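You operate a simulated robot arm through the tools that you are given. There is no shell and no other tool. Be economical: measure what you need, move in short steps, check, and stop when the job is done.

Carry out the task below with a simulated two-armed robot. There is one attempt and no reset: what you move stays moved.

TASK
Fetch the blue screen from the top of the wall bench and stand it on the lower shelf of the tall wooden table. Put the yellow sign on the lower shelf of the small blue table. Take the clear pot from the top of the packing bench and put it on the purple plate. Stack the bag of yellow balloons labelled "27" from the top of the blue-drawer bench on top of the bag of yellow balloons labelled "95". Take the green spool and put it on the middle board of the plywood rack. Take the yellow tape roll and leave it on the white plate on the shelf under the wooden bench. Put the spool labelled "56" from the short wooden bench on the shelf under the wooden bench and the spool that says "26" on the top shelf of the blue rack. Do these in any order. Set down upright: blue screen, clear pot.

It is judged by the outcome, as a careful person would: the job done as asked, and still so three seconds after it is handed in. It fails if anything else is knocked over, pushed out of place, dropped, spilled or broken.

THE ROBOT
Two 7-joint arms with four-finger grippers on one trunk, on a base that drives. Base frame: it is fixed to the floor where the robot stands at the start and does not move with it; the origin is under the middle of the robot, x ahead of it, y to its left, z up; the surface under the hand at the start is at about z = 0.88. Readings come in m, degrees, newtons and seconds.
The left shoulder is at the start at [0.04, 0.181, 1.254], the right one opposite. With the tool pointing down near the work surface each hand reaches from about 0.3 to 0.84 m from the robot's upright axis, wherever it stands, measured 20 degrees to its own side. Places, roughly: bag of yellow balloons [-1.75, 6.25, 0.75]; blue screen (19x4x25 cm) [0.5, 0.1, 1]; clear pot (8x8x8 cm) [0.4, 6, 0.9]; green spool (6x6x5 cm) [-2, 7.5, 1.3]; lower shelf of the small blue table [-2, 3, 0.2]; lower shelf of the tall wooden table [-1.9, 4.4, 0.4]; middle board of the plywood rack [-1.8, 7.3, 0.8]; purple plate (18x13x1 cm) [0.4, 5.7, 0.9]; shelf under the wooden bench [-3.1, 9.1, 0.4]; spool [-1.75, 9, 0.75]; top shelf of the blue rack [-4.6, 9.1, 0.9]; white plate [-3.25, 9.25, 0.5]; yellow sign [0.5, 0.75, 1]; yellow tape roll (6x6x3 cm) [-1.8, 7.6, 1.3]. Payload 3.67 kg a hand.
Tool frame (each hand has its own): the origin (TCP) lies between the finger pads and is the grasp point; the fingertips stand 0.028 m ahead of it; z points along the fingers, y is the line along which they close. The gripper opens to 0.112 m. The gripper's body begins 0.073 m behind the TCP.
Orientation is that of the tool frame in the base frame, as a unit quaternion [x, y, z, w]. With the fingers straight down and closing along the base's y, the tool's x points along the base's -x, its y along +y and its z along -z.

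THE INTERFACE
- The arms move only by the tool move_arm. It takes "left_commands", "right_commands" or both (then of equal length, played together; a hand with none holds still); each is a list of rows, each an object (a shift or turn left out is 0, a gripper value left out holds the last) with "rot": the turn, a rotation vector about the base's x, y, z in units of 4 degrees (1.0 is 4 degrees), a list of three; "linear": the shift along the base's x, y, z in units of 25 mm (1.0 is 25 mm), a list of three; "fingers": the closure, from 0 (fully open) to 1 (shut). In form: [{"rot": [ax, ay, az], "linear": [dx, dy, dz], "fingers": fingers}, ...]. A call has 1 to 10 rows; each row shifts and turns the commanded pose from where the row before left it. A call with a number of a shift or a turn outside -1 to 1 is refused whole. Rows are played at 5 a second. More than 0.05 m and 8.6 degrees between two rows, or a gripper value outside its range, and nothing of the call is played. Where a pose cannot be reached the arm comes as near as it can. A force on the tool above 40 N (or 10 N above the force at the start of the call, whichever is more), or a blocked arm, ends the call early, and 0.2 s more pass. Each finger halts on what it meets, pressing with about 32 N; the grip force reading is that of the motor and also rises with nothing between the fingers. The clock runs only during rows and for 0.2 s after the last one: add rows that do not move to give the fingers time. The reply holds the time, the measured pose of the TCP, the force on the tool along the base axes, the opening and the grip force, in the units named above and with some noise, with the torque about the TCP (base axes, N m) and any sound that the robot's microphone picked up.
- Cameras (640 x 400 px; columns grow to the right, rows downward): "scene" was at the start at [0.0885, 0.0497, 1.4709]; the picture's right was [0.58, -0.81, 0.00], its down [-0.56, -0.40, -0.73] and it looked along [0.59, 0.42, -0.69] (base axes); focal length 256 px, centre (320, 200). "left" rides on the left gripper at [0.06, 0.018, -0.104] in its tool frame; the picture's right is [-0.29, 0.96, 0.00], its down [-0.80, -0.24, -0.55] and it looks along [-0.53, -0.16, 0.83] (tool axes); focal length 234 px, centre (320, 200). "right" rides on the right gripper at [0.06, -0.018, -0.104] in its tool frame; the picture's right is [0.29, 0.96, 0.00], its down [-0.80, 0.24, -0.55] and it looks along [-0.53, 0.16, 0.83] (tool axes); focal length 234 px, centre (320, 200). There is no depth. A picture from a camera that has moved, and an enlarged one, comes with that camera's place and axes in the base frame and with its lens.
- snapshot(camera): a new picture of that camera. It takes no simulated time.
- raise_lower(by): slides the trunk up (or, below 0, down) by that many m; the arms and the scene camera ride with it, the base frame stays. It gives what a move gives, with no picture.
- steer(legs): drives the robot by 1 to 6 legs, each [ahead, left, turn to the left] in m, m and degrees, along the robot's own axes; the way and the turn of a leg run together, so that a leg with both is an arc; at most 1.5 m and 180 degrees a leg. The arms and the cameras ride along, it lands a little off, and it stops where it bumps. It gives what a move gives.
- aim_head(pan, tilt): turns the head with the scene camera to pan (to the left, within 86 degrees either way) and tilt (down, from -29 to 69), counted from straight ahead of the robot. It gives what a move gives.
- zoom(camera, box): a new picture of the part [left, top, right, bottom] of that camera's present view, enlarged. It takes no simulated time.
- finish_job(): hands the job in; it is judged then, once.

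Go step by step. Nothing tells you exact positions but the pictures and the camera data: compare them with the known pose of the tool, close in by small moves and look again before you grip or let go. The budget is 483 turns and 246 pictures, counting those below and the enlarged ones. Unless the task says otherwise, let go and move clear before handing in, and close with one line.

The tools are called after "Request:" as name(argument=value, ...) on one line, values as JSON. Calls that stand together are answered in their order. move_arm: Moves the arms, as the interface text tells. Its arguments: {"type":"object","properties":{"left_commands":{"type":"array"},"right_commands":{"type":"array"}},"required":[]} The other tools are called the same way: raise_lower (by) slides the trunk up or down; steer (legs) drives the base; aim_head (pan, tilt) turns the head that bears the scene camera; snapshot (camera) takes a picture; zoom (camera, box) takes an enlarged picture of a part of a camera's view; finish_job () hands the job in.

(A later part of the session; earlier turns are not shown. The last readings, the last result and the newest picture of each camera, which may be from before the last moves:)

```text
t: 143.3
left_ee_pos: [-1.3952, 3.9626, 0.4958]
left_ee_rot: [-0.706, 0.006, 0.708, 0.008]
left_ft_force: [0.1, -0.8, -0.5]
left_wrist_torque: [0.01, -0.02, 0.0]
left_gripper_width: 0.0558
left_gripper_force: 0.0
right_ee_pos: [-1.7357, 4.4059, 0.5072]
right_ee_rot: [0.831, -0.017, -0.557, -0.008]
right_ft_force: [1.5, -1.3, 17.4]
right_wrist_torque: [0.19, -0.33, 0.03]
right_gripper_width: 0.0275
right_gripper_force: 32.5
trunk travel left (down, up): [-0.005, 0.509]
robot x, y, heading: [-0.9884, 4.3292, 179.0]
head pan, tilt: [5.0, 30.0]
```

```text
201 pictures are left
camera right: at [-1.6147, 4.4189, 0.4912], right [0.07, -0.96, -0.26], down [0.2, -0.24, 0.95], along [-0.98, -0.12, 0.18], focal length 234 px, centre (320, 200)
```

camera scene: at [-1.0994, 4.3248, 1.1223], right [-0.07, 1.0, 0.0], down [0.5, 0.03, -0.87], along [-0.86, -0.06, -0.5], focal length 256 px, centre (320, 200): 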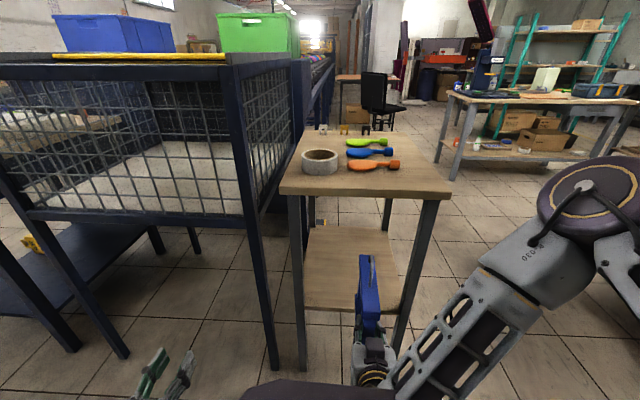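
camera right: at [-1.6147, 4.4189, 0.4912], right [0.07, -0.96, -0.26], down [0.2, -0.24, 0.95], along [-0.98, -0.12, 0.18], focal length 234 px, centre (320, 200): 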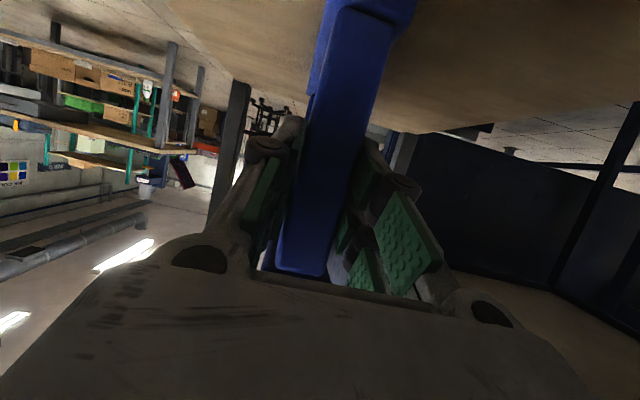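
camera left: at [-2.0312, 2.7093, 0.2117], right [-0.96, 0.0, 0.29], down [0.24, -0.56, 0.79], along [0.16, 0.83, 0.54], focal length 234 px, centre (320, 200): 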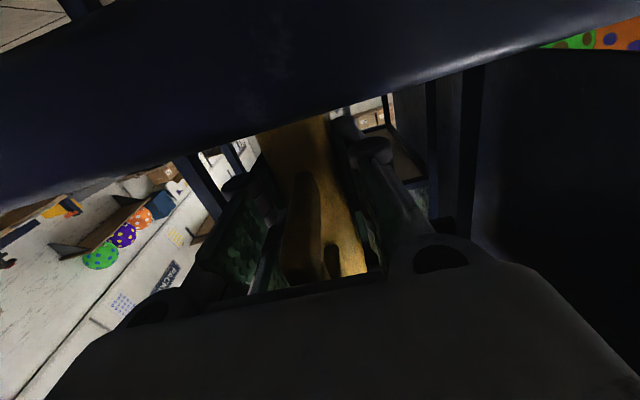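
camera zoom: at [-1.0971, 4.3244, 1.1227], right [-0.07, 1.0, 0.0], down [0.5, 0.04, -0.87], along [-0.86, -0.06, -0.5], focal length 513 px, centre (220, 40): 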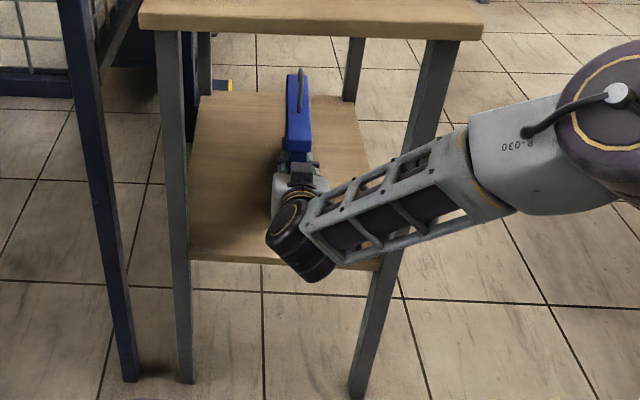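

Request:
move_arm(right_commands=[{"linear": [0, 0, 0.25]}, {"fingers": 0.7}, {"fingers": 0.45}, {}])

Request:
move_arm(right_commands=[{"linear": [1, 0, 0]}, {"linear": [1, 0, 0]}, {"linear": [1, 0, 0]}, {"linear": [1, 0, 0]}, {"linear": [1, 0, 0]}, {"linear": [1, 0, 0]}, {"linear": [1, 0, 0]}, {"linear": [1, 0, 0]}, {"linear": [1, 0, 0]}, {"linear": [1, 0, 0]}])

Request:
snapshot(camera="scene")

```text
t: 144.3
left_ee_pos: [-1.3951, 3.9627, 0.4951]
left_ee_rot: [-0.707, 0.007, 0.707, 0.009]
left_ft_force: [-0.7, 0.2, 0.4]
left_wrist_torque: [-0.02, -0.02, -0.01]
left_gripper_width: 0.0561
left_gripper_force: 0.0
right_ee_pos: [-1.7344, 4.4059, 0.5098]
right_ee_rot: [0.832, -0.017, -0.555, -0.007]
right_ft_force: [0.9, 0.3, 0.1]
right_wrist_torque: [0.02, 0.03, 0.01]
right_gripper_width: 0.0616
right_gripper_force: 0.1
trunk travel left (down, up): [-0.005, 0.509]
robot x, y, heading: [-0.9891, 4.3293, 179.1]
head pan, tilt: [5.0, 30.0]
```

```text
t: 146.5
left_ee_pos: [-1.3952, 3.9623, 0.4954]
left_ee_rot: [-0.707, 0.006, 0.707, 0.007]
left_ft_force: [-0.1, 0.4, 0.3]
left_wrist_torque: [-0.01, 0.0, -0.02]
left_gripper_width: 0.056
left_gripper_force: 0.0
right_ee_pos: [-1.4853, 4.3944, 0.5183]
right_ee_rot: [0.831, -0.018, -0.556, -0.009]
right_ft_force: [0.2, -0.4, 0.4]
right_wrist_torque: [0.0, 0.02, -0.01]
right_gripper_width: 0.0615
right_gripper_force: 0.1
right hand out of reach, approached as far as the arm can: row 2, 3, 4, 5
trunk travel left (down, up): [-0.005, 0.509]
robot x, y, heading: [-0.9895, 4.329, 179.0]
head pan, tilt: [5.0, 30.0]
```

```text
200 pictures are left
camera scene: at [-1.0987, 4.3247, 1.1224], right [-0.07, 1.0, 0.0], down [0.5, 0.03, -0.87], along [-0.86, -0.06, -0.5], focal length 256 px, centre (320, 200)
```

scene: 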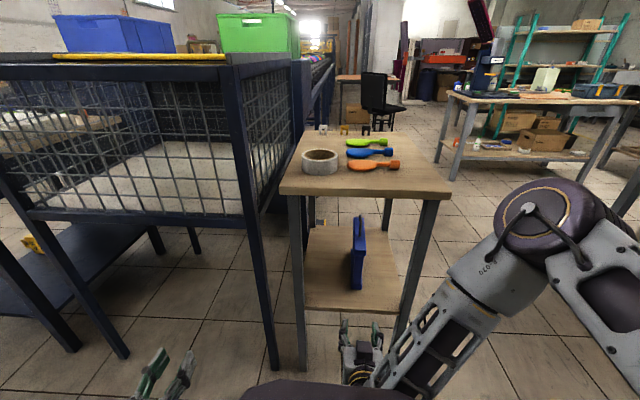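

The blue screen stands upright on the shelf. Next the clear pot: I raise the trunk, back off, and drive along the aisle to the packing bench.

Request:
steer(legs=[[-0.3, 0, 0]])

Request:
raise_lower(by=0.48)

Request:
steer(legs=[[0, 0, -89], [1.4, 0, 0]])

Request:
aim_head(pan=-60, tilt=25)

Request:
snapshot(camera="scene")

```text
t: 148.7
left_ee_pos: [-1.096, 3.9604, 0.4959]
left_ee_rot: [-0.707, 0.01, 0.708, 0.012]
left_ft_force: [0.6, 0.3, 0.2]
left_wrist_torque: [-0.01, 0.0, 0.0]
left_gripper_width: 0.056
left_gripper_force: 0.0
right_ee_pos: [-1.1789, 4.3928, 0.5188]
right_ee_rot: [0.831, -0.023, -0.556, -0.012]
right_ft_force: [-0.4, -0.1, -0.3]
right_wrist_torque: [-0.05, -0.02, -0.01]
right_gripper_width: 0.0613
right_gripper_force: 0.0
trunk travel left (down, up): [-0.005, 0.509]
robot x, y, heading: [-0.6831, 4.3205, 177.9]
head pan, tilt: [5.0, 30.0]
```

```text
refused: 0.48 is not a number from -0.4 to 0.4
```

```text
t: 160.2
left_ee_pos: [-1.0744, 6.1358, 0.496]
left_ee_rot: [0.507, -0.493, -0.506, -0.494]
left_ft_force: [0.6, 0.4, 0.4]
left_wrist_torque: [0.0, -0.01, 0.0]
left_gripper_width: 0.0561
left_gripper_force: 0.0
right_ee_pos: [-0.6475, 6.2451, 0.5195]
right_ee_rot: [0.588, -0.587, -0.397, -0.39]
right_ft_force: [0.1, 0.5, -0.2]
right_wrist_torque: [-0.01, 0.0, 0.02]
right_gripper_width: 0.0617
right_gripper_force: 0.1
trunk travel left (down, up): [-0.005, 0.509]
robot x, y, heading: [-0.6887, 5.7468, 91.7]
head pan, tilt: [5.0, 30.0]
```

```text
t: 161.5
left_ee_pos: [-1.0734, 6.1355, 0.4957]
left_ee_rot: [0.507, -0.493, -0.506, -0.494]
left_ft_force: [0.3, 0.6, -0.5]
left_wrist_torque: [0.02, 0.03, -0.02]
left_gripper_width: 0.056
left_gripper_force: 0.0
right_ee_pos: [-0.6472, 6.2452, 0.5193]
right_ee_rot: [0.588, -0.588, -0.396, -0.39]
right_ft_force: [0.6, 0.4, -0.1]
right_wrist_torque: [-0.02, 0.05, -0.02]
right_gripper_width: 0.0616
right_gripper_force: 0.1
trunk travel left (down, up): [-0.005, 0.509]
robot x, y, heading: [-0.6896, 5.7469, 91.4]
head pan, tilt: [-60.0, 25.0]
```

```text
199 pictures are left
camera scene: at [-0.6111, 5.8167, 1.1304], right [0.53, -0.85, 0.0], down [-0.36, -0.22, -0.91], along [0.77, 0.48, -0.42], focal length 256 px, centre (320, 200)
```

scene: 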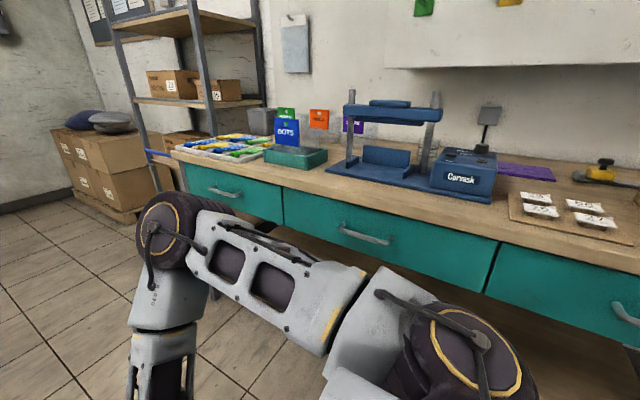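

Request:
raise_lower(by=0.39)

Request:
aim_head(pan=-75, tilt=25)

Request:
snapshot(camera="scene")

Request:
zoom(camera="scene", box=[180, 100, 440, 260])

```text
t: 165.3
left_ee_pos: [-1.0746, 6.1342, 0.8833]
left_ee_rot: [0.507, -0.493, -0.506, -0.494]
left_ft_force: [-0.2, -0.7, -0.7]
left_wrist_torque: [0.0, 0.0, 0.03]
left_gripper_width: 0.0558
left_gripper_force: 0.0
right_ee_pos: [-0.6471, 6.2448, 0.9075]
right_ee_rot: [0.589, -0.586, -0.397, -0.389]
right_ft_force: [0.0, -0.4, -0.3]
right_wrist_torque: [0.01, 0.0, 0.0]
right_gripper_width: 0.0616
right_gripper_force: 0.1
trunk travel left (down, up): [-0.395, 0.119]
robot x, y, heading: [-0.6901, 5.7453, 91.8]
head pan, tilt: [-60.0, 25.0]
```

```text
t: 166.0
left_ee_pos: [-1.0739, 6.1346, 0.8853]
left_ee_rot: [0.507, -0.493, -0.507, -0.493]
left_ft_force: [0.4, -0.3, 0.1]
left_wrist_torque: [0.0, 0.01, -0.01]
left_gripper_width: 0.0561
left_gripper_force: 0.1
right_ee_pos: [-0.6477, 6.2454, 0.9074]
right_ee_rot: [0.589, -0.587, -0.396, -0.389]
right_ft_force: [0.1, 0.3, 0.4]
right_wrist_torque: [-0.02, 0.03, -0.01]
right_gripper_width: 0.0618
right_gripper_force: 0.0
trunk travel left (down, up): [-0.395, 0.119]
robot x, y, heading: [-0.6874, 5.7476, 91.9]
head pan, tilt: [-75.0, 25.0]
```

```text
198 pictures are left
camera scene: at [-0.6013, 5.7948, 1.5192], right [0.29, -0.96, 0.0], down [-0.4, -0.12, -0.91], along [0.87, 0.26, -0.42], focal length 256 px, centre (320, 200)
```

scene: 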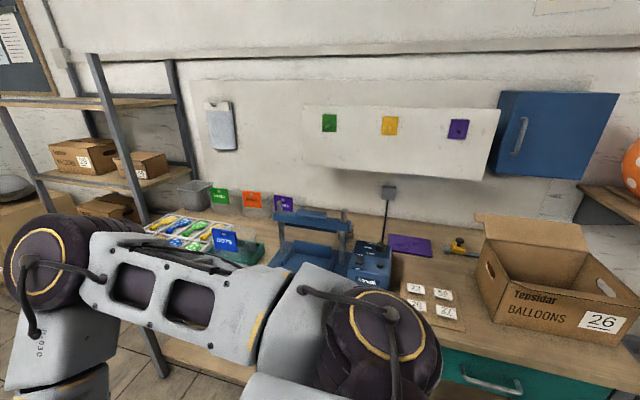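

```text
2.46 times, centred on (310, 180) of scene
camera zoom: at [-0.6013, 5.7948, 1.5192], right [0.29, -0.96, 0.0], down [-0.4, -0.12, -0.91], along [0.87, 0.26, -0.42], focal length 631 px, centre (345, 249)
```

zoom: 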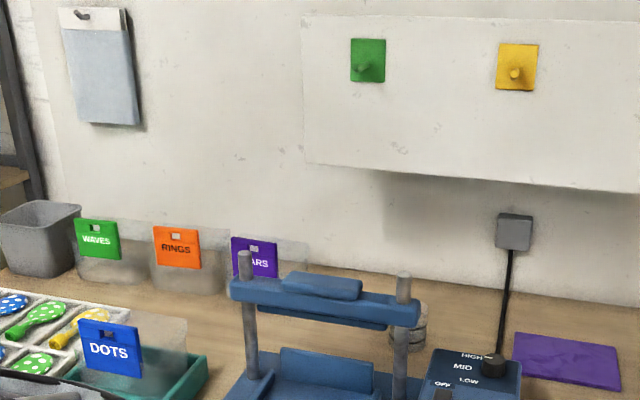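

The clear pot stands behind the blue press near (0.37, 5.95); the purple plate is at (0.38, 5.69). I raise, turn to face the bench from a safe distance, and point the right hand down.

Request:
raise_lower(by=0.115)

Request:
steer(legs=[[0, 0.2, 0], [0, 0, -92], [0, 0.27, 0]])

Request:
move_arm(right_commands=[{"rot": [0, 1, 0], "linear": [0, 0, 1]}, {"rot": [0, 1, 0], "linear": [0, 0, 1]}, {"rot": [0, 1, 0], "linear": [0, 0, 1]}, {"rot": [0, 1, 0], "linear": [0, 0, 1]}, {"rot": [0, 1, 0], "linear": [0, 0, 1]}, {"rot": [0, 1, 0], "linear": [0, 0, 1]}, {"rot": [0, 1, 0], "linear": [0, 0, 1]}, {"rot": [0, 1, 0], "linear": [0, 0, 1]}, {"rot": [0, 1, 0], "linear": [0, 0, 1]}, {"rot": [0, 1, 0], "linear": [0, 0, 1]}], left_commands=[{"rot": [0, 1, 0], "linear": [0, 0, 1]}, {"rot": [0, 1, 0], "linear": [0, 0, 1]}, {"rot": [0, 1, 0], "linear": [0, 0, 1]}, {"rot": [0, 1, 0], "linear": [0, 0, 1]}, {"rot": [0, 1, 0], "linear": [0, 0, 1]}, {"rot": [0, 1, 0]}, {"rot": [0, 1, 0]}, {"rot": [0, 1, 0]}, {"rot": [0, 1, 0]}, {"rot": [0, 1, 0]}])

Request:
move_arm(right_commands=[{"rot": [0, 1, 0]}, {"rot": [0, 1, 0]}, {"rot": [0, 1, 0]}, {"rot": [0, 1, 0]}, {"rot": [0, 1, 0]}, {"rot": [0, 1, 0]}, {"rot": [0, 1, 0]}, {}, {}, {"fingers": 0}], left_commands=[{"rot": [0, 1, 0]}, {"rot": [0, 1, 0]}, {"rot": [0, 1, 0]}, {"rot": [0, 1, 0]}, {"rot": [0, 1, 0]}, {"rot": [0, 1, 0]}, {"rot": [0, 1, 0]}, {"rot": [0, 1, 0]}, {"rot": [0, 1, 0]}, {"rot": [0, 1, 0]}])

Request:
aim_head(pan=-10, tilt=35)

Request:
snapshot(camera="scene")

```text
t: 167.5
left_ee_pos: [-1.0728, 6.1359, 0.9998]
left_ee_rot: [0.508, -0.492, -0.506, -0.494]
left_ft_force: [0.1, 0.4, 0.3]
left_wrist_torque: [0.02, 0.02, 0.01]
left_gripper_width: 0.056
left_gripper_force: 0.2
right_ee_pos: [-0.6466, 6.2442, 1.0224]
right_ee_rot: [0.59, -0.587, -0.396, -0.389]
right_ft_force: [0.2, 0.0, -0.6]
right_wrist_torque: [0.03, 0.0, 0.0]
right_gripper_width: 0.0618
right_gripper_force: 0.1
trunk travel left (down, up): [-0.51, 0.004]
robot x, y, heading: [-0.6871, 5.7483, 91.4]
head pan, tilt: [-75.0, 25.0]
```

```text
t: 175.0
left_ee_pos: [-0.4767, 6.3825, 0.9998]
left_ee_rot: [0.007, 0.707, -0.009, 0.707]
left_ft_force: [0.7, -0.9, -0.4]
left_wrist_torque: [0.01, 0.01, 0.02]
left_gripper_width: 0.0559
left_gripper_force: 0.1
right_ee_pos: [-0.3894, 5.9509, 1.0231]
right_ee_rot: [0.019, 0.831, -0.008, 0.556]
right_ft_force: [0.1, 0.5, 0.2]
right_wrist_torque: [0.0, 0.02, -0.02]
right_gripper_width: 0.0614
right_gripper_force: 0.0
trunk travel left (down, up): [-0.51, 0.004]
robot x, y, heading: [-0.8852, 6.0208, -0.9]
head pan, tilt: [-75.0, 25.0]
```

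```text
t: 177.2
left_ee_pos: [-0.4512, 6.4033, 1.0938]
left_ee_rot: [0.005, 0.906, -0.012, 0.423]
left_ft_force: [-0.6, 0.6, 0.5]
left_wrist_torque: [-0.02, -0.01, 0.0]
left_gripper_width: 0.0561
left_gripper_force: 0.0
left hand out of reach, approached as far as the arm can: row 5, 6, 7, 8
right_ee_pos: [-0.3896, 5.9492, 1.2708]
right_ee_rot: [0.015, 0.971, -0.014, 0.237]
right_ft_force: [-0.3, -0.3, 0.1]
right_wrist_torque: [0.0, 0.01, -0.01]
right_gripper_width: 0.0616
right_gripper_force: 0.2
trunk travel left (down, up): [-0.51, 0.004]
robot x, y, heading: [-0.8851, 6.0187, -1.1]
head pan, tilt: [-75.0, 25.0]
```

```text
t: 179.4
left_ee_pos: [-0.4521, 6.4034, 1.0944]
left_ee_rot: [0.001, 0.996, -0.012, 0.087]
left_ft_force: [0.1, 0.1, 1.0]
left_wrist_torque: [0.01, -0.02, -0.03]
left_gripper_width: 0.0562
left_gripper_force: 0.0
right_ee_pos: [-0.3886, 5.9506, 1.2714]
right_ee_rot: [0.012, 1.0, -0.019, -0.006]
right_ft_force: [0.3, -0.7, 0.7]
right_wrist_torque: [-0.02, 0.01, -0.02]
right_gripper_width: 0.1083
right_gripper_force: 0.1
trunk travel left (down, up): [-0.51, 0.004]
robot x, y, heading: [-0.8824, 6.0184, -1.2]
head pan, tilt: [-75.0, 25.0]
```

```text
t: 180.8
left_ee_pos: [-0.4515, 6.4029, 1.0934]
left_ee_rot: [0.0, 0.996, -0.012, 0.088]
left_ft_force: [0.8, 0.1, -1.2]
left_wrist_torque: [0.01, -0.02, 0.01]
left_gripper_width: 0.0559
left_gripper_force: 0.1
right_ee_pos: [-0.3893, 5.9508, 1.2712]
right_ee_rot: [0.011, 1.0, -0.018, -0.004]
right_ft_force: [1.4, -0.2, 0.1]
right_wrist_torque: [0.0, 0.01, -0.02]
right_gripper_width: 0.112
right_gripper_force: 0.1
trunk travel left (down, up): [-0.51, 0.004]
robot x, y, heading: [-0.8897, 6.0169, -1.3]
head pan, tilt: [-10.0, 35.0]
```

```text
196 pictures are left
camera scene: at [-0.7771, 6.0031, 1.6185], right [-0.19, -0.98, 0.0], down [-0.56, 0.11, -0.82], along [0.8, -0.16, -0.57], focal length 256 px, centre (320, 200)
```

scene: 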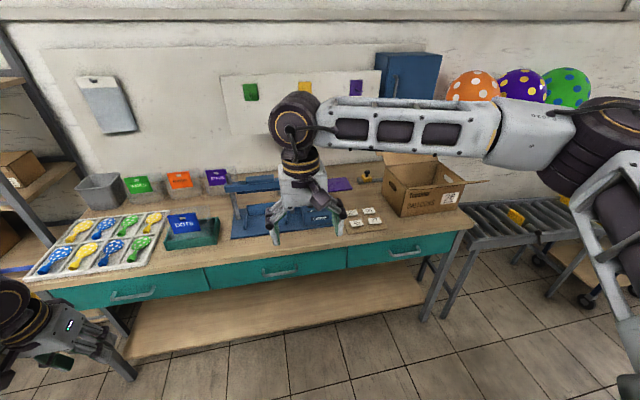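

Request:
steer(legs=[[0.53, 0, 1]])

Request:
aim_head(pan=-10, tilt=45)

Request:
snapshot(camera="scene")

Request:
snapshot(camera="right")

```text
t: 183.9
left_ee_pos: [0.0556, 6.4169, 1.0949]
left_ee_rot: [-0.017, 0.996, -0.011, 0.088]
left_ft_force: [-0.1, 0.5, 0.0]
left_wrist_torque: [0.0, -0.01, 0.02]
left_gripper_width: 0.0559
left_gripper_force: 0.1
right_ee_pos: [0.132, 5.9659, 1.2742]
right_ee_rot: [-0.006, 1.0, -0.019, -0.003]
right_ft_force: [0.1, 0.0, -1.3]
right_wrist_torque: [0.01, -0.03, 0.02]
right_gripper_width: 0.112
right_gripper_force: 0.0
trunk travel left (down, up): [-0.51, 0.004]
robot x, y, heading: [-0.3655, 6.0169, 0.6]
head pan, tilt: [-10.0, 35.0]
```

```text
t: 184.6
left_ee_pos: [0.0563, 6.4163, 1.0935]
left_ee_rot: [-0.016, 0.996, -0.01, 0.087]
left_ft_force: [-0.5, 0.1, 0.2]
left_wrist_torque: [0.04, 0.0, -0.03]
left_gripper_width: 0.0563
left_gripper_force: 0.1
right_ee_pos: [0.1357, 5.9663, 1.2723]
right_ee_rot: [-0.006, 1.0, -0.018, -0.004]
right_ft_force: [-0.4, -0.3, -0.3]
right_wrist_torque: [0.0, -0.01, -0.01]
right_gripper_width: 0.1119
right_gripper_force: 0.1
trunk travel left (down, up): [-0.51, 0.004]
robot x, y, heading: [-0.3619, 6.0173, 0.8]
head pan, tilt: [-10.0, 45.0]
```

```text
195 pictures are left
camera scene: at [-0.2615, 6.0058, 1.6037], right [-0.16, -0.99, 0.0], down [-0.7, 0.11, -0.71], along [0.7, -0.11, -0.71], focal length 256 px, centre (320, 200)
```

scene: 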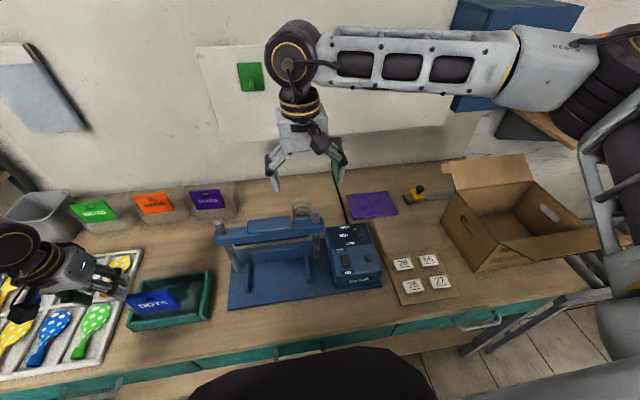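

```text
194 pictures are left
camera right: at [0.077, 5.9509, 1.3769], right [-0.3, 0.95, -0.03], down [0.8, 0.27, 0.54], along [0.52, 0.14, -0.84], focal length 234 px, centre (320, 200)
```

right: 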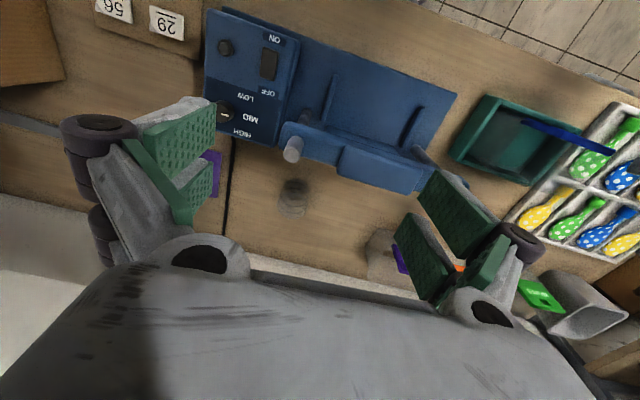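

Request:
zoom(camera="right", box=[220, 100, 420, 280])

Request:
zoom(camera="scene", box=[210, 160, 410, 300])

```text
2.22 times, centred on (320, 190) of right
camera zoom: at [0.077, 5.9509, 1.3769], right [-0.3, 0.95, -0.03], down [0.8, 0.27, 0.54], along [0.52, 0.14, -0.84], focal length 520 px, centre (320, 222)
```

zoom: 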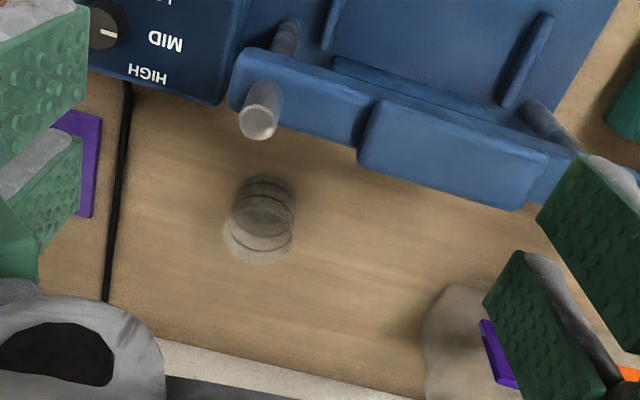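

```text
2.86 times, centred on (310, 230) of scene
camera zoom: at [-0.2615, 6.0058, 1.6037], right [-0.16, -0.99, 0.0], down [-0.7, 0.11, -0.71], along [0.7, -0.11, -0.71], focal length 732 px, centre (349, 114)
```

zoom: 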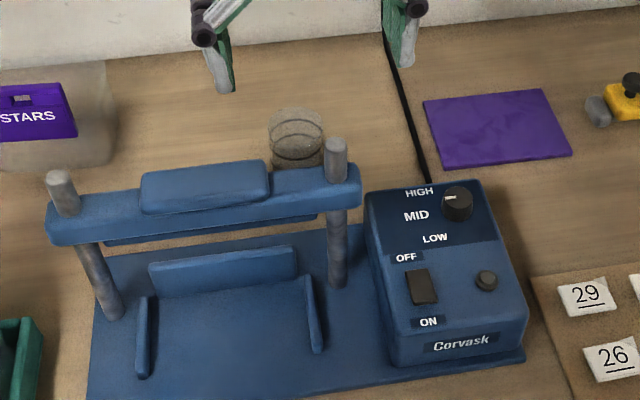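

Pot located at (0.376, 5.968), about 7 cm wide. I move the right hand above it at height.

Request:
move_arm(right_commands=[{"linear": [1, 0, 0]}, {"linear": [1, 0, 0]}, {"linear": [1, 0, 0]}, {"linear": [1, 0, 0]}, {"linear": [1, 0, 0]}, {"linear": [1, 0, 0]}, {"linear": [1, 0, 0]}, {"linear": [1, 0, 0]}, {"linear": [1, 0, 0]}, {"linear": [0.6, 0, 0]}])

Request:
move_arm(right_commands=[{"linear": [0, 0, -1]}, {"linear": [0, 0, -1]}, {"linear": [0, 0, -1]}, {"linear": [0, 0, -1]}, {"linear": [0, 0, -1]}, {"linear": [0, 0, -1]}, {"linear": [0, 0, -1]}, {"linear": [0, 0, -1]}])

Request:
snapshot(camera="right")

Request:
zoom(camera="scene", box=[210, 120, 410, 280])

```text
t: 186.8
left_ee_pos: [0.0553, 6.4175, 1.095]
left_ee_rot: [-0.016, 0.996, -0.011, 0.087]
left_ft_force: [0.2, -0.4, -0.2]
left_wrist_torque: [-0.01, 0.0, 0.04]
left_gripper_width: 0.056
left_gripper_force: 0.0
right_ee_pos: [0.3745, 5.9666, 1.2709]
right_ee_rot: [-0.006, 1.0, -0.018, -0.005]
right_ft_force: [-0.1, -0.4, 0.0]
right_wrist_torque: [0.0, 0.03, -0.02]
right_gripper_width: 0.1118
right_gripper_force: 0.0
trunk travel left (down, up): [-0.51, 0.004]
robot x, y, heading: [-0.3639, 6.0149, 0.9]
head pan, tilt: [-10.0, 45.0]
```

```text
t: 188.6
left_ee_pos: [0.0561, 6.4155, 1.094]
left_ee_rot: [-0.016, 0.996, -0.012, 0.087]
left_ft_force: [-0.3, 0.2, 0.2]
left_wrist_torque: [-0.01, 0.0, 0.01]
left_gripper_width: 0.056
left_gripper_force: 0.0
right_ee_pos: [0.3759, 5.9665, 1.0721]
right_ee_rot: [-0.007, 1.0, -0.019, -0.005]
right_ft_force: [0.0, 0.1, 0.1]
right_wrist_torque: [-0.01, 0.01, 0.02]
right_gripper_width: 0.112
right_gripper_force: 0.0
trunk travel left (down, up): [-0.51, 0.004]
robot x, y, heading: [-0.3638, 6.0153, 1.0]
head pan, tilt: [-10.0, 45.0]
```

```text
191 pictures are left
camera right: at [0.3177, 5.9518, 1.1767], right [-0.3, 0.95, -0.03], down [0.8, 0.27, 0.54], along [0.52, 0.14, -0.84], focal length 234 px, centre (320, 200)
```

right: 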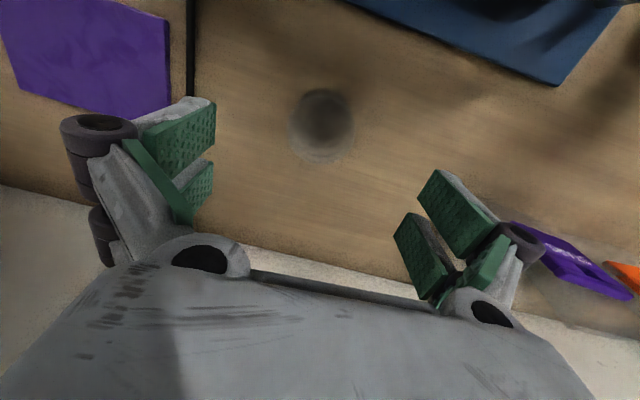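

```text
2.50 times, centred on (310, 200) of scene
camera zoom: at [-0.2616, 6.006, 1.6036], right [-0.16, -0.99, 0.0], down [-0.7, 0.11, -0.71], along [0.7, -0.11, -0.71], focal length 641 px, centre (345, 200)
```

zoom: 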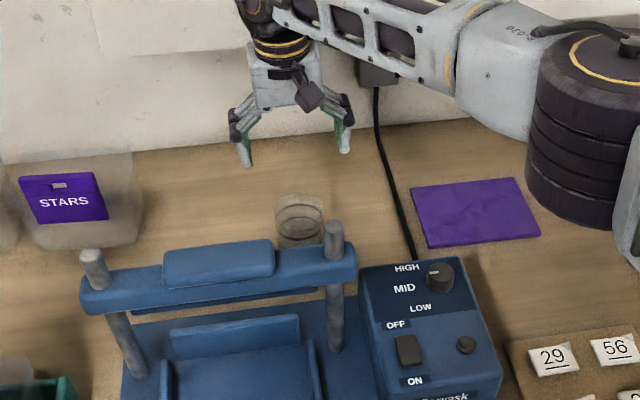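

Request:
move_arm(right_commands=[{"linear": [0, 0, -1]}, {"linear": [0, 0, -1]}, {"linear": [0, 0, -1]}, {"linear": [0, 0, -1]}, {"linear": [0, 0, -1]}, {"linear": [0, 0, -0.8]}, {"fingers": 1}, {}, {}, {}])

Request:
move_arm(right_commands=[{"linear": [0, 0, 0.6]}, {"linear": [0, 0, 0.6]}, {"linear": [0, 0, 0.6]}, {}])

Request:
zoom(camera="scene", box=[210, 120, 410, 280])

Request:
snapshot(camera="right")

```text
t: 190.8
left_ee_pos: [0.0557, 6.4172, 1.0943]
left_ee_rot: [-0.017, 0.996, -0.011, 0.088]
left_ft_force: [-0.3, 0.3, -1.0]
left_wrist_torque: [0.03, 0.02, 0.0]
left_gripper_width: 0.0561
left_gripper_force: 0.1
right_ee_pos: [0.3644, 5.9641, 0.9394]
right_ee_rot: [-0.007, 1.0, -0.018, -0.004]
right_ft_force: [0.0, -0.3, 2.4]
right_wrist_torque: [0.09, -0.03, 0.01]
right_gripper_width: 0.0696
right_gripper_force: 31.9
right hand out of reach, approached as far as the arm can: row 5, 6
trunk travel left (down, up): [-0.51, 0.004]
robot x, y, heading: [-0.363, 6.0161, 0.7]
head pan, tilt: [-10.0, 45.0]
```

```text
t: 191.8
left_ee_pos: [0.056, 6.4167, 1.0944]
left_ee_rot: [-0.018, 0.996, -0.01, 0.088]
left_ft_force: [-0.9, 0.3, -0.6]
left_wrist_torque: [0.0, 0.0, 0.01]
left_gripper_width: 0.0558
left_gripper_force: 0.1
right_ee_pos: [0.3743, 5.9667, 0.9799]
right_ee_rot: [-0.006, 1.0, -0.018, -0.006]
right_ft_force: [0.5, -0.4, -0.7]
right_wrist_torque: [0.01, 0.03, -0.02]
right_gripper_width: 0.0697
right_gripper_force: 31.9
right hand out of reach, approached as far as the arm can: row 2, 3
trunk travel left (down, up): [-0.51, 0.004]
robot x, y, heading: [-0.366, 6.0126, 0.6]
head pan, tilt: [-10.0, 45.0]
```

```text
2.50 times, centred on (310, 200) of scene
camera zoom: at [-0.262, 6.0061, 1.6037], right [-0.16, -0.99, 0.0], down [-0.7, 0.11, -0.71], along [0.7, -0.11, -0.71], focal length 641 px, centre (345, 200)
```

zoom: 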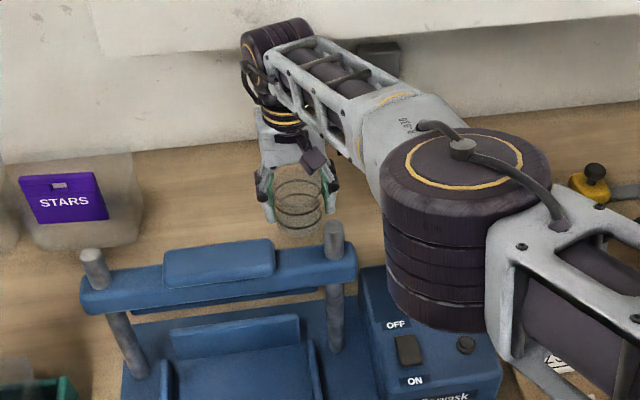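

```text
188 pictures are left
camera right: at [0.3166, 5.9516, 1.085], right [-0.3, 0.95, -0.03], down [0.8, 0.27, 0.54], along [0.52, 0.13, -0.84], focal length 234 px, centre (320, 200)
```

right: 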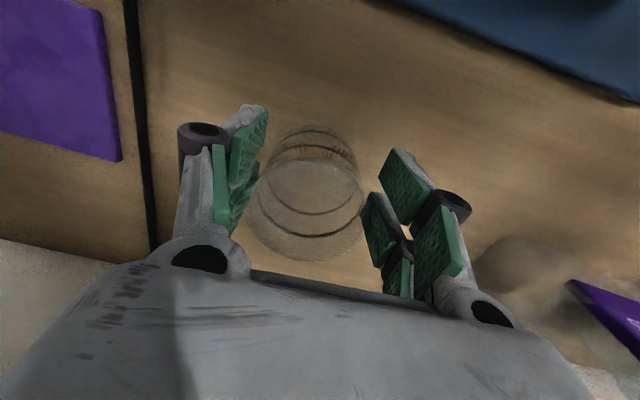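

The pot is held. I lift it well clear, then shift over toward the purple plate.

Request:
move_arm(right_commands=[{"linear": [0, 0, 1]}, {"linear": [0, 0, 1]}, {"linear": [0, 0, 1]}, {"linear": [0, 0, 1]}, {"linear": [0, 0, 1]}, {"linear": [0, 0, 1]}, {"linear": [0, 0, 1]}, {}])

Request:
move_arm(right_commands=[{"linear": [0, -1, 0]}, {"linear": [0, -1, 0]}, {"linear": [0, -1, 0]}, {"linear": [0, -1, 0]}, {"linear": [0, -1, 0]}, {"linear": [0, -1, 0]}, {"linear": [0, -1, 0]}, {"linear": [0, -1, 0]}, {"linear": [0, -1, 0]}, {"linear": [0, -1, 0]}])

Request:
aim_head(pan=-25, tilt=40)

Request:
snapshot(camera="scene")

Request:
snapshot(camera="right")

```text
t: 193.6
left_ee_pos: [0.0559, 6.4151, 1.0938]
left_ee_rot: [-0.016, 0.996, -0.011, 0.087]
left_ft_force: [0.2, 0.7, -0.2]
left_wrist_torque: [-0.05, 0.0, 0.01]
left_gripper_width: 0.0559
left_gripper_force: 0.0
right_ee_pos: [0.3973, 5.9727, 1.1536]
right_ee_rot: [-0.007, 1.0, -0.018, -0.005]
right_ft_force: [-1.2, -0.7, -0.4]
right_wrist_torque: [-0.03, -0.02, 0.02]
right_gripper_width: 0.0699
right_gripper_force: 32.4
right hand out of reach, approached as far as the arm can: row 1, 2, 3, 4, 6, 7
trunk travel left (down, up): [-0.51, 0.004]
robot x, y, heading: [-0.3655, 6.0136, 0.8]
head pan, tilt: [-10.0, 45.0]
```

```text
t: 194.3
left_ee_pos: [0.0476, 6.4156, 1.0977]
left_ee_rot: [-0.018, 0.996, -0.01, 0.09]
left_ft_force: [-0.5, -0.3, 0.7]
left_wrist_torque: [0.08, -0.02, 0.0]
left_gripper_width: 0.0559
left_gripper_force: 0.1
right_ee_pos: [0.396, 5.9442, 1.1565]
right_ee_rot: [-0.021, 1.0, -0.015, -0.004]
right_ft_force: [-32.0, 12.7, 14.4]
right_wrist_torque: [-1.72, -4.58, 0.34]
right_gripper_width: 0.0697
right_gripper_force: 32.6
right hand out of reach, approached as far as the arm can: row 1, 2, 3
trunk travel left (down, up): [-0.51, 0.004]
robot x, y, heading: [-0.3671, 6.0179, 1.0]
head pan, tilt: [-10.0, 45.0]
stopped in row 3 (right hand): the force on the tool passed its limit at 79 N (the readings are from after the stop); the commanded pose is now the measured one
```

```text
t: 195.0
left_ee_pos: [0.0457, 6.4195, 1.0952]
left_ee_rot: [-0.018, 0.996, -0.011, 0.092]
left_ft_force: [0.3, -0.4, 0.3]
left_wrist_torque: [-0.02, 0.0, 0.04]
left_gripper_width: 0.056
left_gripper_force: 0.1
right_ee_pos: [0.3966, 5.9438, 1.1565]
right_ee_rot: [-0.017, 1.0, -0.017, -0.005]
right_ft_force: [-39.1, 11.3, 15.3]
right_wrist_torque: [-1.45, -5.54, 0.12]
right_gripper_width: 0.0693
right_gripper_force: 31.9
trunk travel left (down, up): [-0.51, 0.004]
robot x, y, heading: [-0.3615, 6.0172, 1.0]
head pan, tilt: [-25.0, 40.0]
```

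```text
187 pictures are left
camera scene: at [-0.2769, 5.9884, 1.6117], right [-0.41, -0.91, 0.0], down [-0.58, 0.26, -0.77], along [0.7, -0.31, -0.64], focal length 256 px, centre (320, 200)
```

scene: 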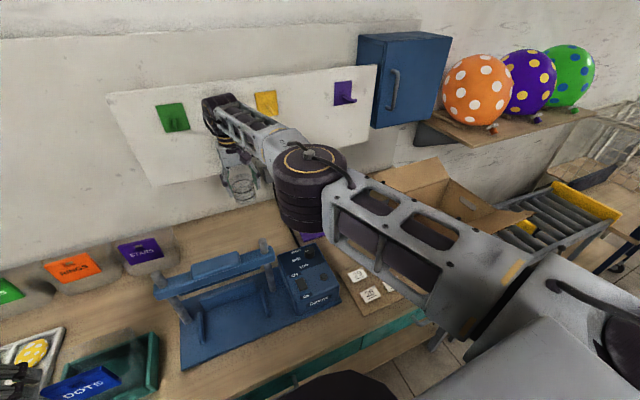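

```text
186 pictures are left
camera right: at [0.3397, 5.9276, 1.2608], right [-0.32, 0.95, -0.03], down [0.79, 0.28, 0.54], along [0.52, 0.15, -0.84], focal length 234 px, centre (320, 200)
```

right: 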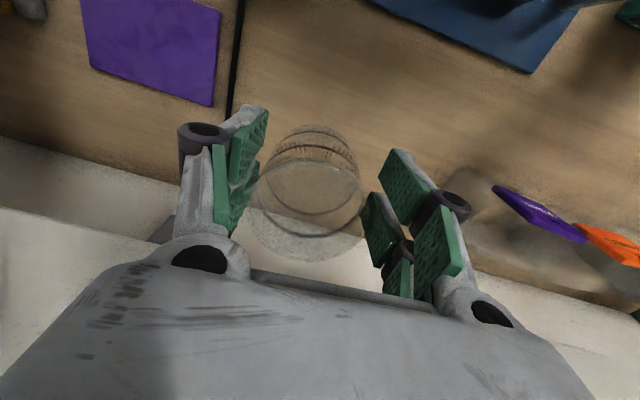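

The wrist pressed on the white wall panel. I back the hand away from the wall at once.

Request:
move_arm(right_commands=[{"linear": [-1, 0, 0]}, {"linear": [-1, 0, 0]}, {"linear": [-1, 0, 0]}, {"linear": [-0.5, 0, 0]}])

Request:
snapshot(camera="scene")

```text
t: 196.0
left_ee_pos: [0.046, 6.4204, 1.0961]
left_ee_rot: [-0.019, 0.996, -0.01, 0.092]
left_ft_force: [0.1, -0.2, 0.6]
left_wrist_torque: [-0.01, 0.01, -0.01]
left_gripper_width: 0.0558
left_gripper_force: 0.1
right_ee_pos: [0.3969, 5.9432, 1.1548]
right_ee_rot: [-0.016, 1.0, -0.018, -0.005]
right_ft_force: [-38.4, 14.9, 16.9]
right_wrist_torque: [-1.95, -5.54, 0.34]
right_gripper_width: 0.0694
right_gripper_force: 31.5
right hand out of reach, approached as far as the arm can: row 1, 2, 3, 4
trunk travel left (down, up): [-0.51, 0.004]
robot x, y, heading: [-0.3654, 6.0157, 0.9]
head pan, tilt: [-25.0, 40.0]
```

```text
185 pictures are left
camera scene: at [-0.2769, 5.9883, 1.6118], right [-0.41, -0.91, 0.0], down [-0.58, 0.26, -0.77], along [0.7, -0.31, -0.64], focal length 256 px, centre (320, 200)
```

scene: 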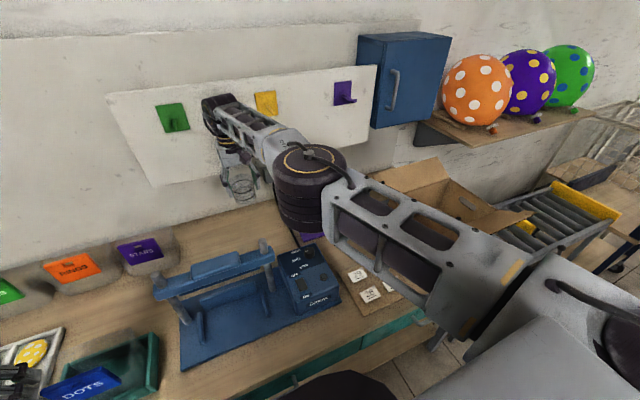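

Request:
steer(legs=[[-0.1, 0, 0]])

Request:
snapshot(camera="scene")

```text
t: 197.2
left_ee_pos: [-0.0436, 6.4149, 1.0935]
left_ee_rot: [-0.018, 0.996, -0.01, 0.086]
left_ft_force: [0.3, -0.4, 0.4]
left_wrist_torque: [-0.03, 0.01, -0.01]
left_gripper_width: 0.0559
left_gripper_force: 0.1
right_ee_pos: [0.3064, 5.9376, 1.1468]
right_ee_rot: [-0.015, 1.0, -0.017, -0.01]
right_ft_force: [0.4, 0.0, -1.0]
right_wrist_torque: [-0.02, 0.02, -0.04]
right_gripper_width: 0.0695
right_gripper_force: 31.7
trunk travel left (down, up): [-0.51, 0.004]
robot x, y, heading: [-0.4667, 6.0184, 1.0]
head pan, tilt: [-25.0, 40.0]
```

```text
184 pictures are left
camera scene: at [-0.3628, 5.9829, 1.6107], right [-0.41, -0.91, 0.0], down [-0.59, 0.26, -0.76], along [0.7, -0.31, -0.64], focal length 256 px, centre (320, 200)
```

scene: 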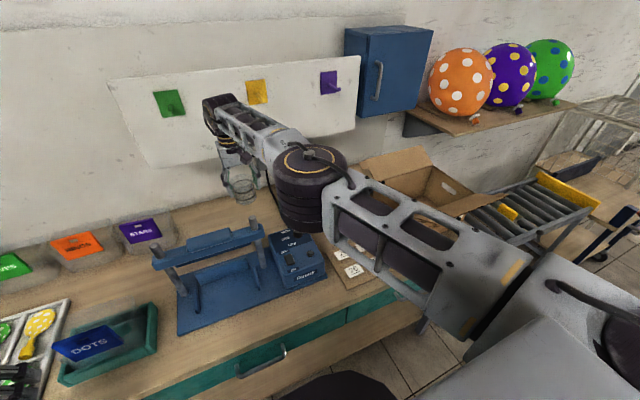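

Request:
steer(legs=[[0, -0.12, -1]])

Request:
move_arm(right_commands=[{"linear": [-1, 0, 0]}, {"linear": [-1, -1, 0.5]}, {"linear": [-0.5, -1, 0.5]}, {"linear": [0, -1, 0.5]}, {"linear": [0, -1, 0]}, {"linear": [0, -1, 0]}, {}])

Request:
snapshot(camera="scene")

```text
t: 198.5
left_ee_pos: [-0.0372, 6.2862, 1.0933]
left_ee_rot: [-0.009, 0.996, -0.012, 0.087]
left_ft_force: [1.1, -1.4, -0.1]
left_wrist_torque: [0.03, 0.01, -0.04]
left_gripper_width: 0.0561
left_gripper_force: 0.1
right_ee_pos: [0.3036, 5.8036, 1.1487]
right_ee_rot: [-0.006, 1.0, -0.017, -0.008]
right_ft_force: [1.0, -0.6, 0.0]
right_wrist_torque: [0.03, 0.02, 0.03]
right_gripper_width: 0.0696
right_gripper_force: 32.6
trunk travel left (down, up): [-0.51, 0.004]
robot x, y, heading: [-0.4667, 5.894, -0.2]
head pan, tilt: [-25.0, 40.0]
```

```text
t: 200.1
left_ee_pos: [-0.0383, 6.2861, 1.0943]
left_ee_rot: [-0.01, 0.996, -0.011, 0.088]
left_ft_force: [0.8, 0.2, -0.4]
left_wrist_torque: [-0.01, -0.02, -0.01]
left_gripper_width: 0.0559
left_gripper_force: 0.0
right_ee_pos: [0.3189, 5.7139, 1.1827]
right_ee_rot: [0.001, 1.0, -0.018, -0.008]
right_ft_force: [-0.2, 0.4, 0.3]
right_wrist_torque: [-0.03, 0.01, 0.0]
right_gripper_width: 0.0693
right_gripper_force: 31.6
right hand out of reach, approached as far as the arm can: row 1, 2, 3, 4, 5, 6
trunk travel left (down, up): [-0.51, 0.004]
robot x, y, heading: [-0.4617, 5.8885, -0.3]
head pan, tilt: [-25.0, 40.0]
```

```text
183 pictures are left
camera scene: at [-0.3656, 5.86, 1.611], right [-0.43, -0.91, 0.0], down [-0.58, 0.27, -0.77], along [0.69, -0.33, -0.64], focal length 256 px, centre (320, 200)
```

scene: 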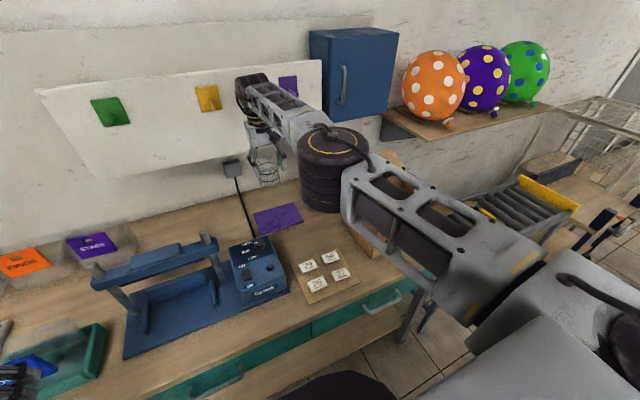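

Request:
move_arm(right_commands=[{"rot": [0, 0, -1]}, {"rot": [0, 0, -1]}, {"rot": [0, 0, -1]}, {"rot": [0, 0, -1]}, {}])

```text
t: 201.3
left_ee_pos: [-0.037, 6.2856, 1.0943]
left_ee_rot: [-0.009, 0.996, -0.011, 0.088]
left_ft_force: [-0.2, 0.2, 0.4]
left_wrist_torque: [0.04, -0.01, 0.02]
left_gripper_width: 0.056
left_gripper_force: 0.0
right_ee_pos: [0.3167, 5.7119, 1.1843]
right_ee_rot: [0.132, 0.991, -0.014, -0.011]
right_ft_force: [0.9, 0.6, 0.1]
right_wrist_torque: [0.01, -0.03, 0.0]
right_gripper_width: 0.0696
right_gripper_force: 31.7
trunk travel left (down, up): [-0.51, 0.004]
robot x, y, heading: [-0.4625, 5.8932, -0.1]
head pan, tilt: [-25.0, 40.0]
```

Request:
move_arm(right_commands=[{"linear": [-1, -0.3, 0]}, {"linear": [-1, -0.3, 0]}, {"linear": [-1, 0, 0]}, {}])

```text
t: 202.3
left_ee_pos: [-0.0386, 6.2862, 1.0939]
left_ee_rot: [-0.009, 0.996, -0.012, 0.087]
left_ft_force: [-0.1, 0.2, -0.3]
left_wrist_torque: [0.01, 0.0, 0.0]
left_gripper_width: 0.056
left_gripper_force: 0.0
right_ee_pos: [0.3162, 5.7124, 1.1845]
right_ee_rot: [0.132, 0.991, -0.014, -0.011]
right_ft_force: [-0.7, -0.2, 0.7]
right_wrist_torque: [0.0, 0.01, 0.03]
right_gripper_width: 0.0694
right_gripper_force: 32.0
right hand out of reach, approached as far as the arm can: row 1, 2, 3
trunk travel left (down, up): [-0.51, 0.004]
robot x, y, heading: [-0.4674, 5.8947, -0.2]
head pan, tilt: [-25.0, 40.0]
```

Request:
move_arm(right_commands=[{"linear": [0, 0, -1]}, {"linear": [0, 0, -1]}, {"linear": [0, 0, -1]}, {}])

Request:
snapshot(camera="scene")

```text
t: 203.3
left_ee_pos: [-0.0382, 6.2849, 1.0943]
left_ee_rot: [-0.009, 0.996, -0.011, 0.086]
left_ft_force: [0.7, -0.4, -0.2]
left_wrist_torque: [-0.02, 0.05, -0.01]
left_gripper_width: 0.0559
left_gripper_force: 0.0
right_ee_pos: [0.3163, 5.713, 1.1082]
right_ee_rot: [0.133, 0.991, -0.014, -0.011]
right_ft_force: [0.5, 0.4, -1.0]
right_wrist_torque: [-0.02, 0.01, -0.01]
right_gripper_width: 0.0694
right_gripper_force: 32.1
right hand out of reach, approached as far as the arm can: row 3
trunk travel left (down, up): [-0.51, 0.004]
robot x, y, heading: [-0.4632, 5.8932, -0.1]
head pan, tilt: [-25.0, 40.0]
```

```text
182 pictures are left
camera scene: at [-0.3656, 5.8578, 1.611], right [-0.43, -0.9, 0.0], down [-0.58, 0.27, -0.77], along [0.69, -0.33, -0.64], focal length 256 px, centre (320, 200)
```

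scene: 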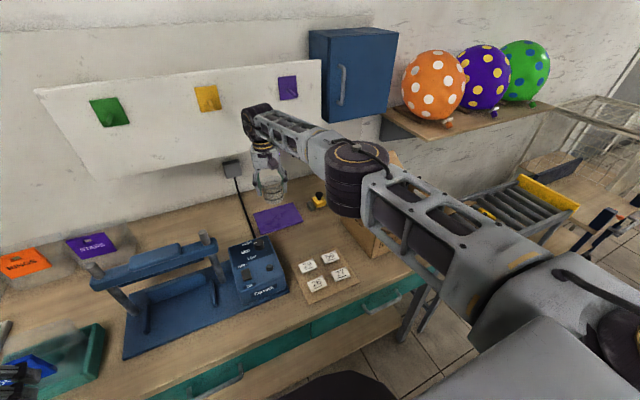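

Request:
steer(legs=[[0, 0.13, 0]])

Request:
move_arm(right_commands=[{"linear": [0, -1, 0]}, {"linear": [0, -1, 0]}, {"linear": [0, -1, 0]}, {"linear": [0, -1, 0]}, {"linear": [0, -1, 0]}, {"linear": [0, -1, 0]}, {}])

Request:
snapshot(camera="scene")

```text
t: 204.6
left_ee_pos: [-0.037, 6.4105, 1.0953]
left_ee_rot: [-0.007, 0.996, -0.01, 0.087]
left_ft_force: [0.1, -0.9, 0.0]
left_wrist_torque: [0.0, 0.0, -0.02]
left_gripper_width: 0.056
left_gripper_force: 0.0
right_ee_pos: [0.3156, 5.8369, 1.1064]
right_ee_rot: [0.134, 0.991, -0.014, -0.011]
right_ft_force: [-0.2, -0.2, -0.2]
right_wrist_torque: [0.01, -0.01, 0.0]
right_gripper_width: 0.0694
right_gripper_force: 32.0
trunk travel left (down, up): [-0.51, 0.004]
robot x, y, heading: [-0.4624, 6.0194, -0.1]
head pan, tilt: [-25.0, 40.0]
```

```text
t: 206.2
left_ee_pos: [-0.0375, 6.4113, 1.0949]
left_ee_rot: [-0.008, 0.996, -0.011, 0.088]
left_ft_force: [0.1, -0.9, -0.5]
left_wrist_torque: [-0.01, 0.01, -0.02]
left_gripper_width: 0.056
left_gripper_force: 0.0
right_ee_pos: [0.3185, 5.6901, 1.1089]
right_ee_rot: [0.134, 0.991, -0.015, -0.01]
right_ft_force: [-0.3, 0.1, -0.1]
right_wrist_torque: [-0.02, -0.02, -0.01]
right_gripper_width: 0.0693
right_gripper_force: 32.0
trunk travel left (down, up): [-0.51, 0.004]
robot x, y, heading: [-0.4643, 6.0192, -0.2]
head pan, tilt: [-25.0, 40.0]
```

```text
181 pictures are left
camera scene: at [-0.3652, 5.9858, 1.6109], right [-0.43, -0.9, 0.0], down [-0.58, 0.27, -0.77], along [0.69, -0.33, -0.64], focal length 256 px, centre (320, 200)
```

scene: 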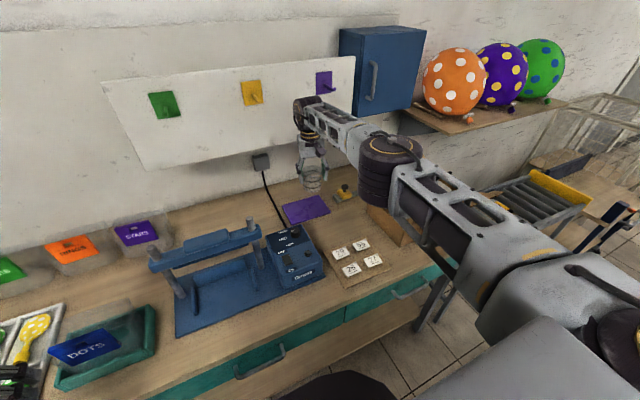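

Request:
steer(legs=[[0.06, 0, 0]])

Request:
move_arm(right_commands=[{"linear": [0, 0, -1]}, {"linear": [0, 0, -1]}, {"linear": [0, 0, -1]}, {"linear": [0, 0, -1]}, {}])

Request:
snapshot(camera="scene")

Request:
snapshot(camera="right")

```text
t: 207.1
left_ee_pos: [0.0162, 6.4125, 1.0964]
left_ee_rot: [-0.008, 0.996, -0.012, 0.089]
left_ft_force: [-0.4, -0.4, -0.1]
left_wrist_torque: [0.0, -0.05, -0.02]
left_gripper_width: 0.0562
left_gripper_force: 0.0
right_ee_pos: [0.3697, 5.6887, 1.1118]
right_ee_rot: [0.135, 0.991, -0.015, -0.008]
right_ft_force: [-1.4, -0.1, 0.0]
right_wrist_torque: [0.01, -0.04, 0.01]
right_gripper_width: 0.069
right_gripper_force: 31.8
trunk travel left (down, up): [-0.51, 0.004]
robot x, y, heading: [-0.4042, 6.0206, -0.4]
head pan, tilt: [-25.0, 40.0]
```

```text
t: 208.3
left_ee_pos: [0.0203, 6.4104, 1.0941]
left_ee_rot: [-0.008, 0.996, -0.011, 0.088]
left_ft_force: [0.0, -0.7, 0.1]
left_wrist_torque: [0.02, -0.03, 0.03]
left_gripper_width: 0.0557
left_gripper_force: 0.0
right_ee_pos: [0.3574, 5.69, 1.0114]
right_ee_rot: [0.134, 0.991, -0.014, -0.01]
right_ft_force: [-0.5, 0.2, -0.2]
right_wrist_torque: [-0.04, 0.01, 0.0]
right_gripper_width: 0.0692
right_gripper_force: 31.9
right hand out of reach, approached as far as the arm can: row 2, 4
trunk travel left (down, up): [-0.51, 0.004]
robot x, y, heading: [-0.4028, 6.0193, -0.6]
head pan, tilt: [-25.0, 40.0]
```

```text
180 pictures are left
camera scene: at [-0.3092, 5.9847, 1.6111], right [-0.43, -0.9, 0.0], down [-0.58, 0.28, -0.77], along [0.69, -0.33, -0.64], focal length 256 px, centre (320, 200)
```

scene: 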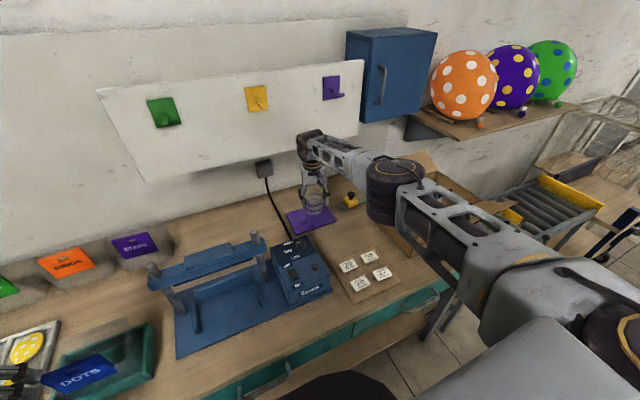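

```text
179 pictures are left
camera right: at [0.2989, 5.6917, 1.1159], right [-0.02, 1.0, -0.03], down [0.84, 0.03, 0.53], along [0.53, -0.01, -0.85], focal length 234 px, centre (320, 200)
```

right: 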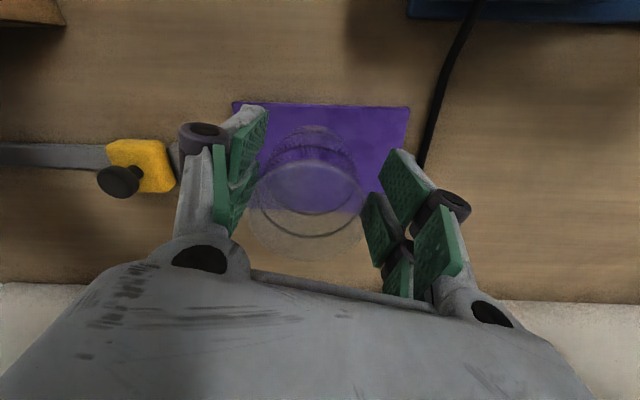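

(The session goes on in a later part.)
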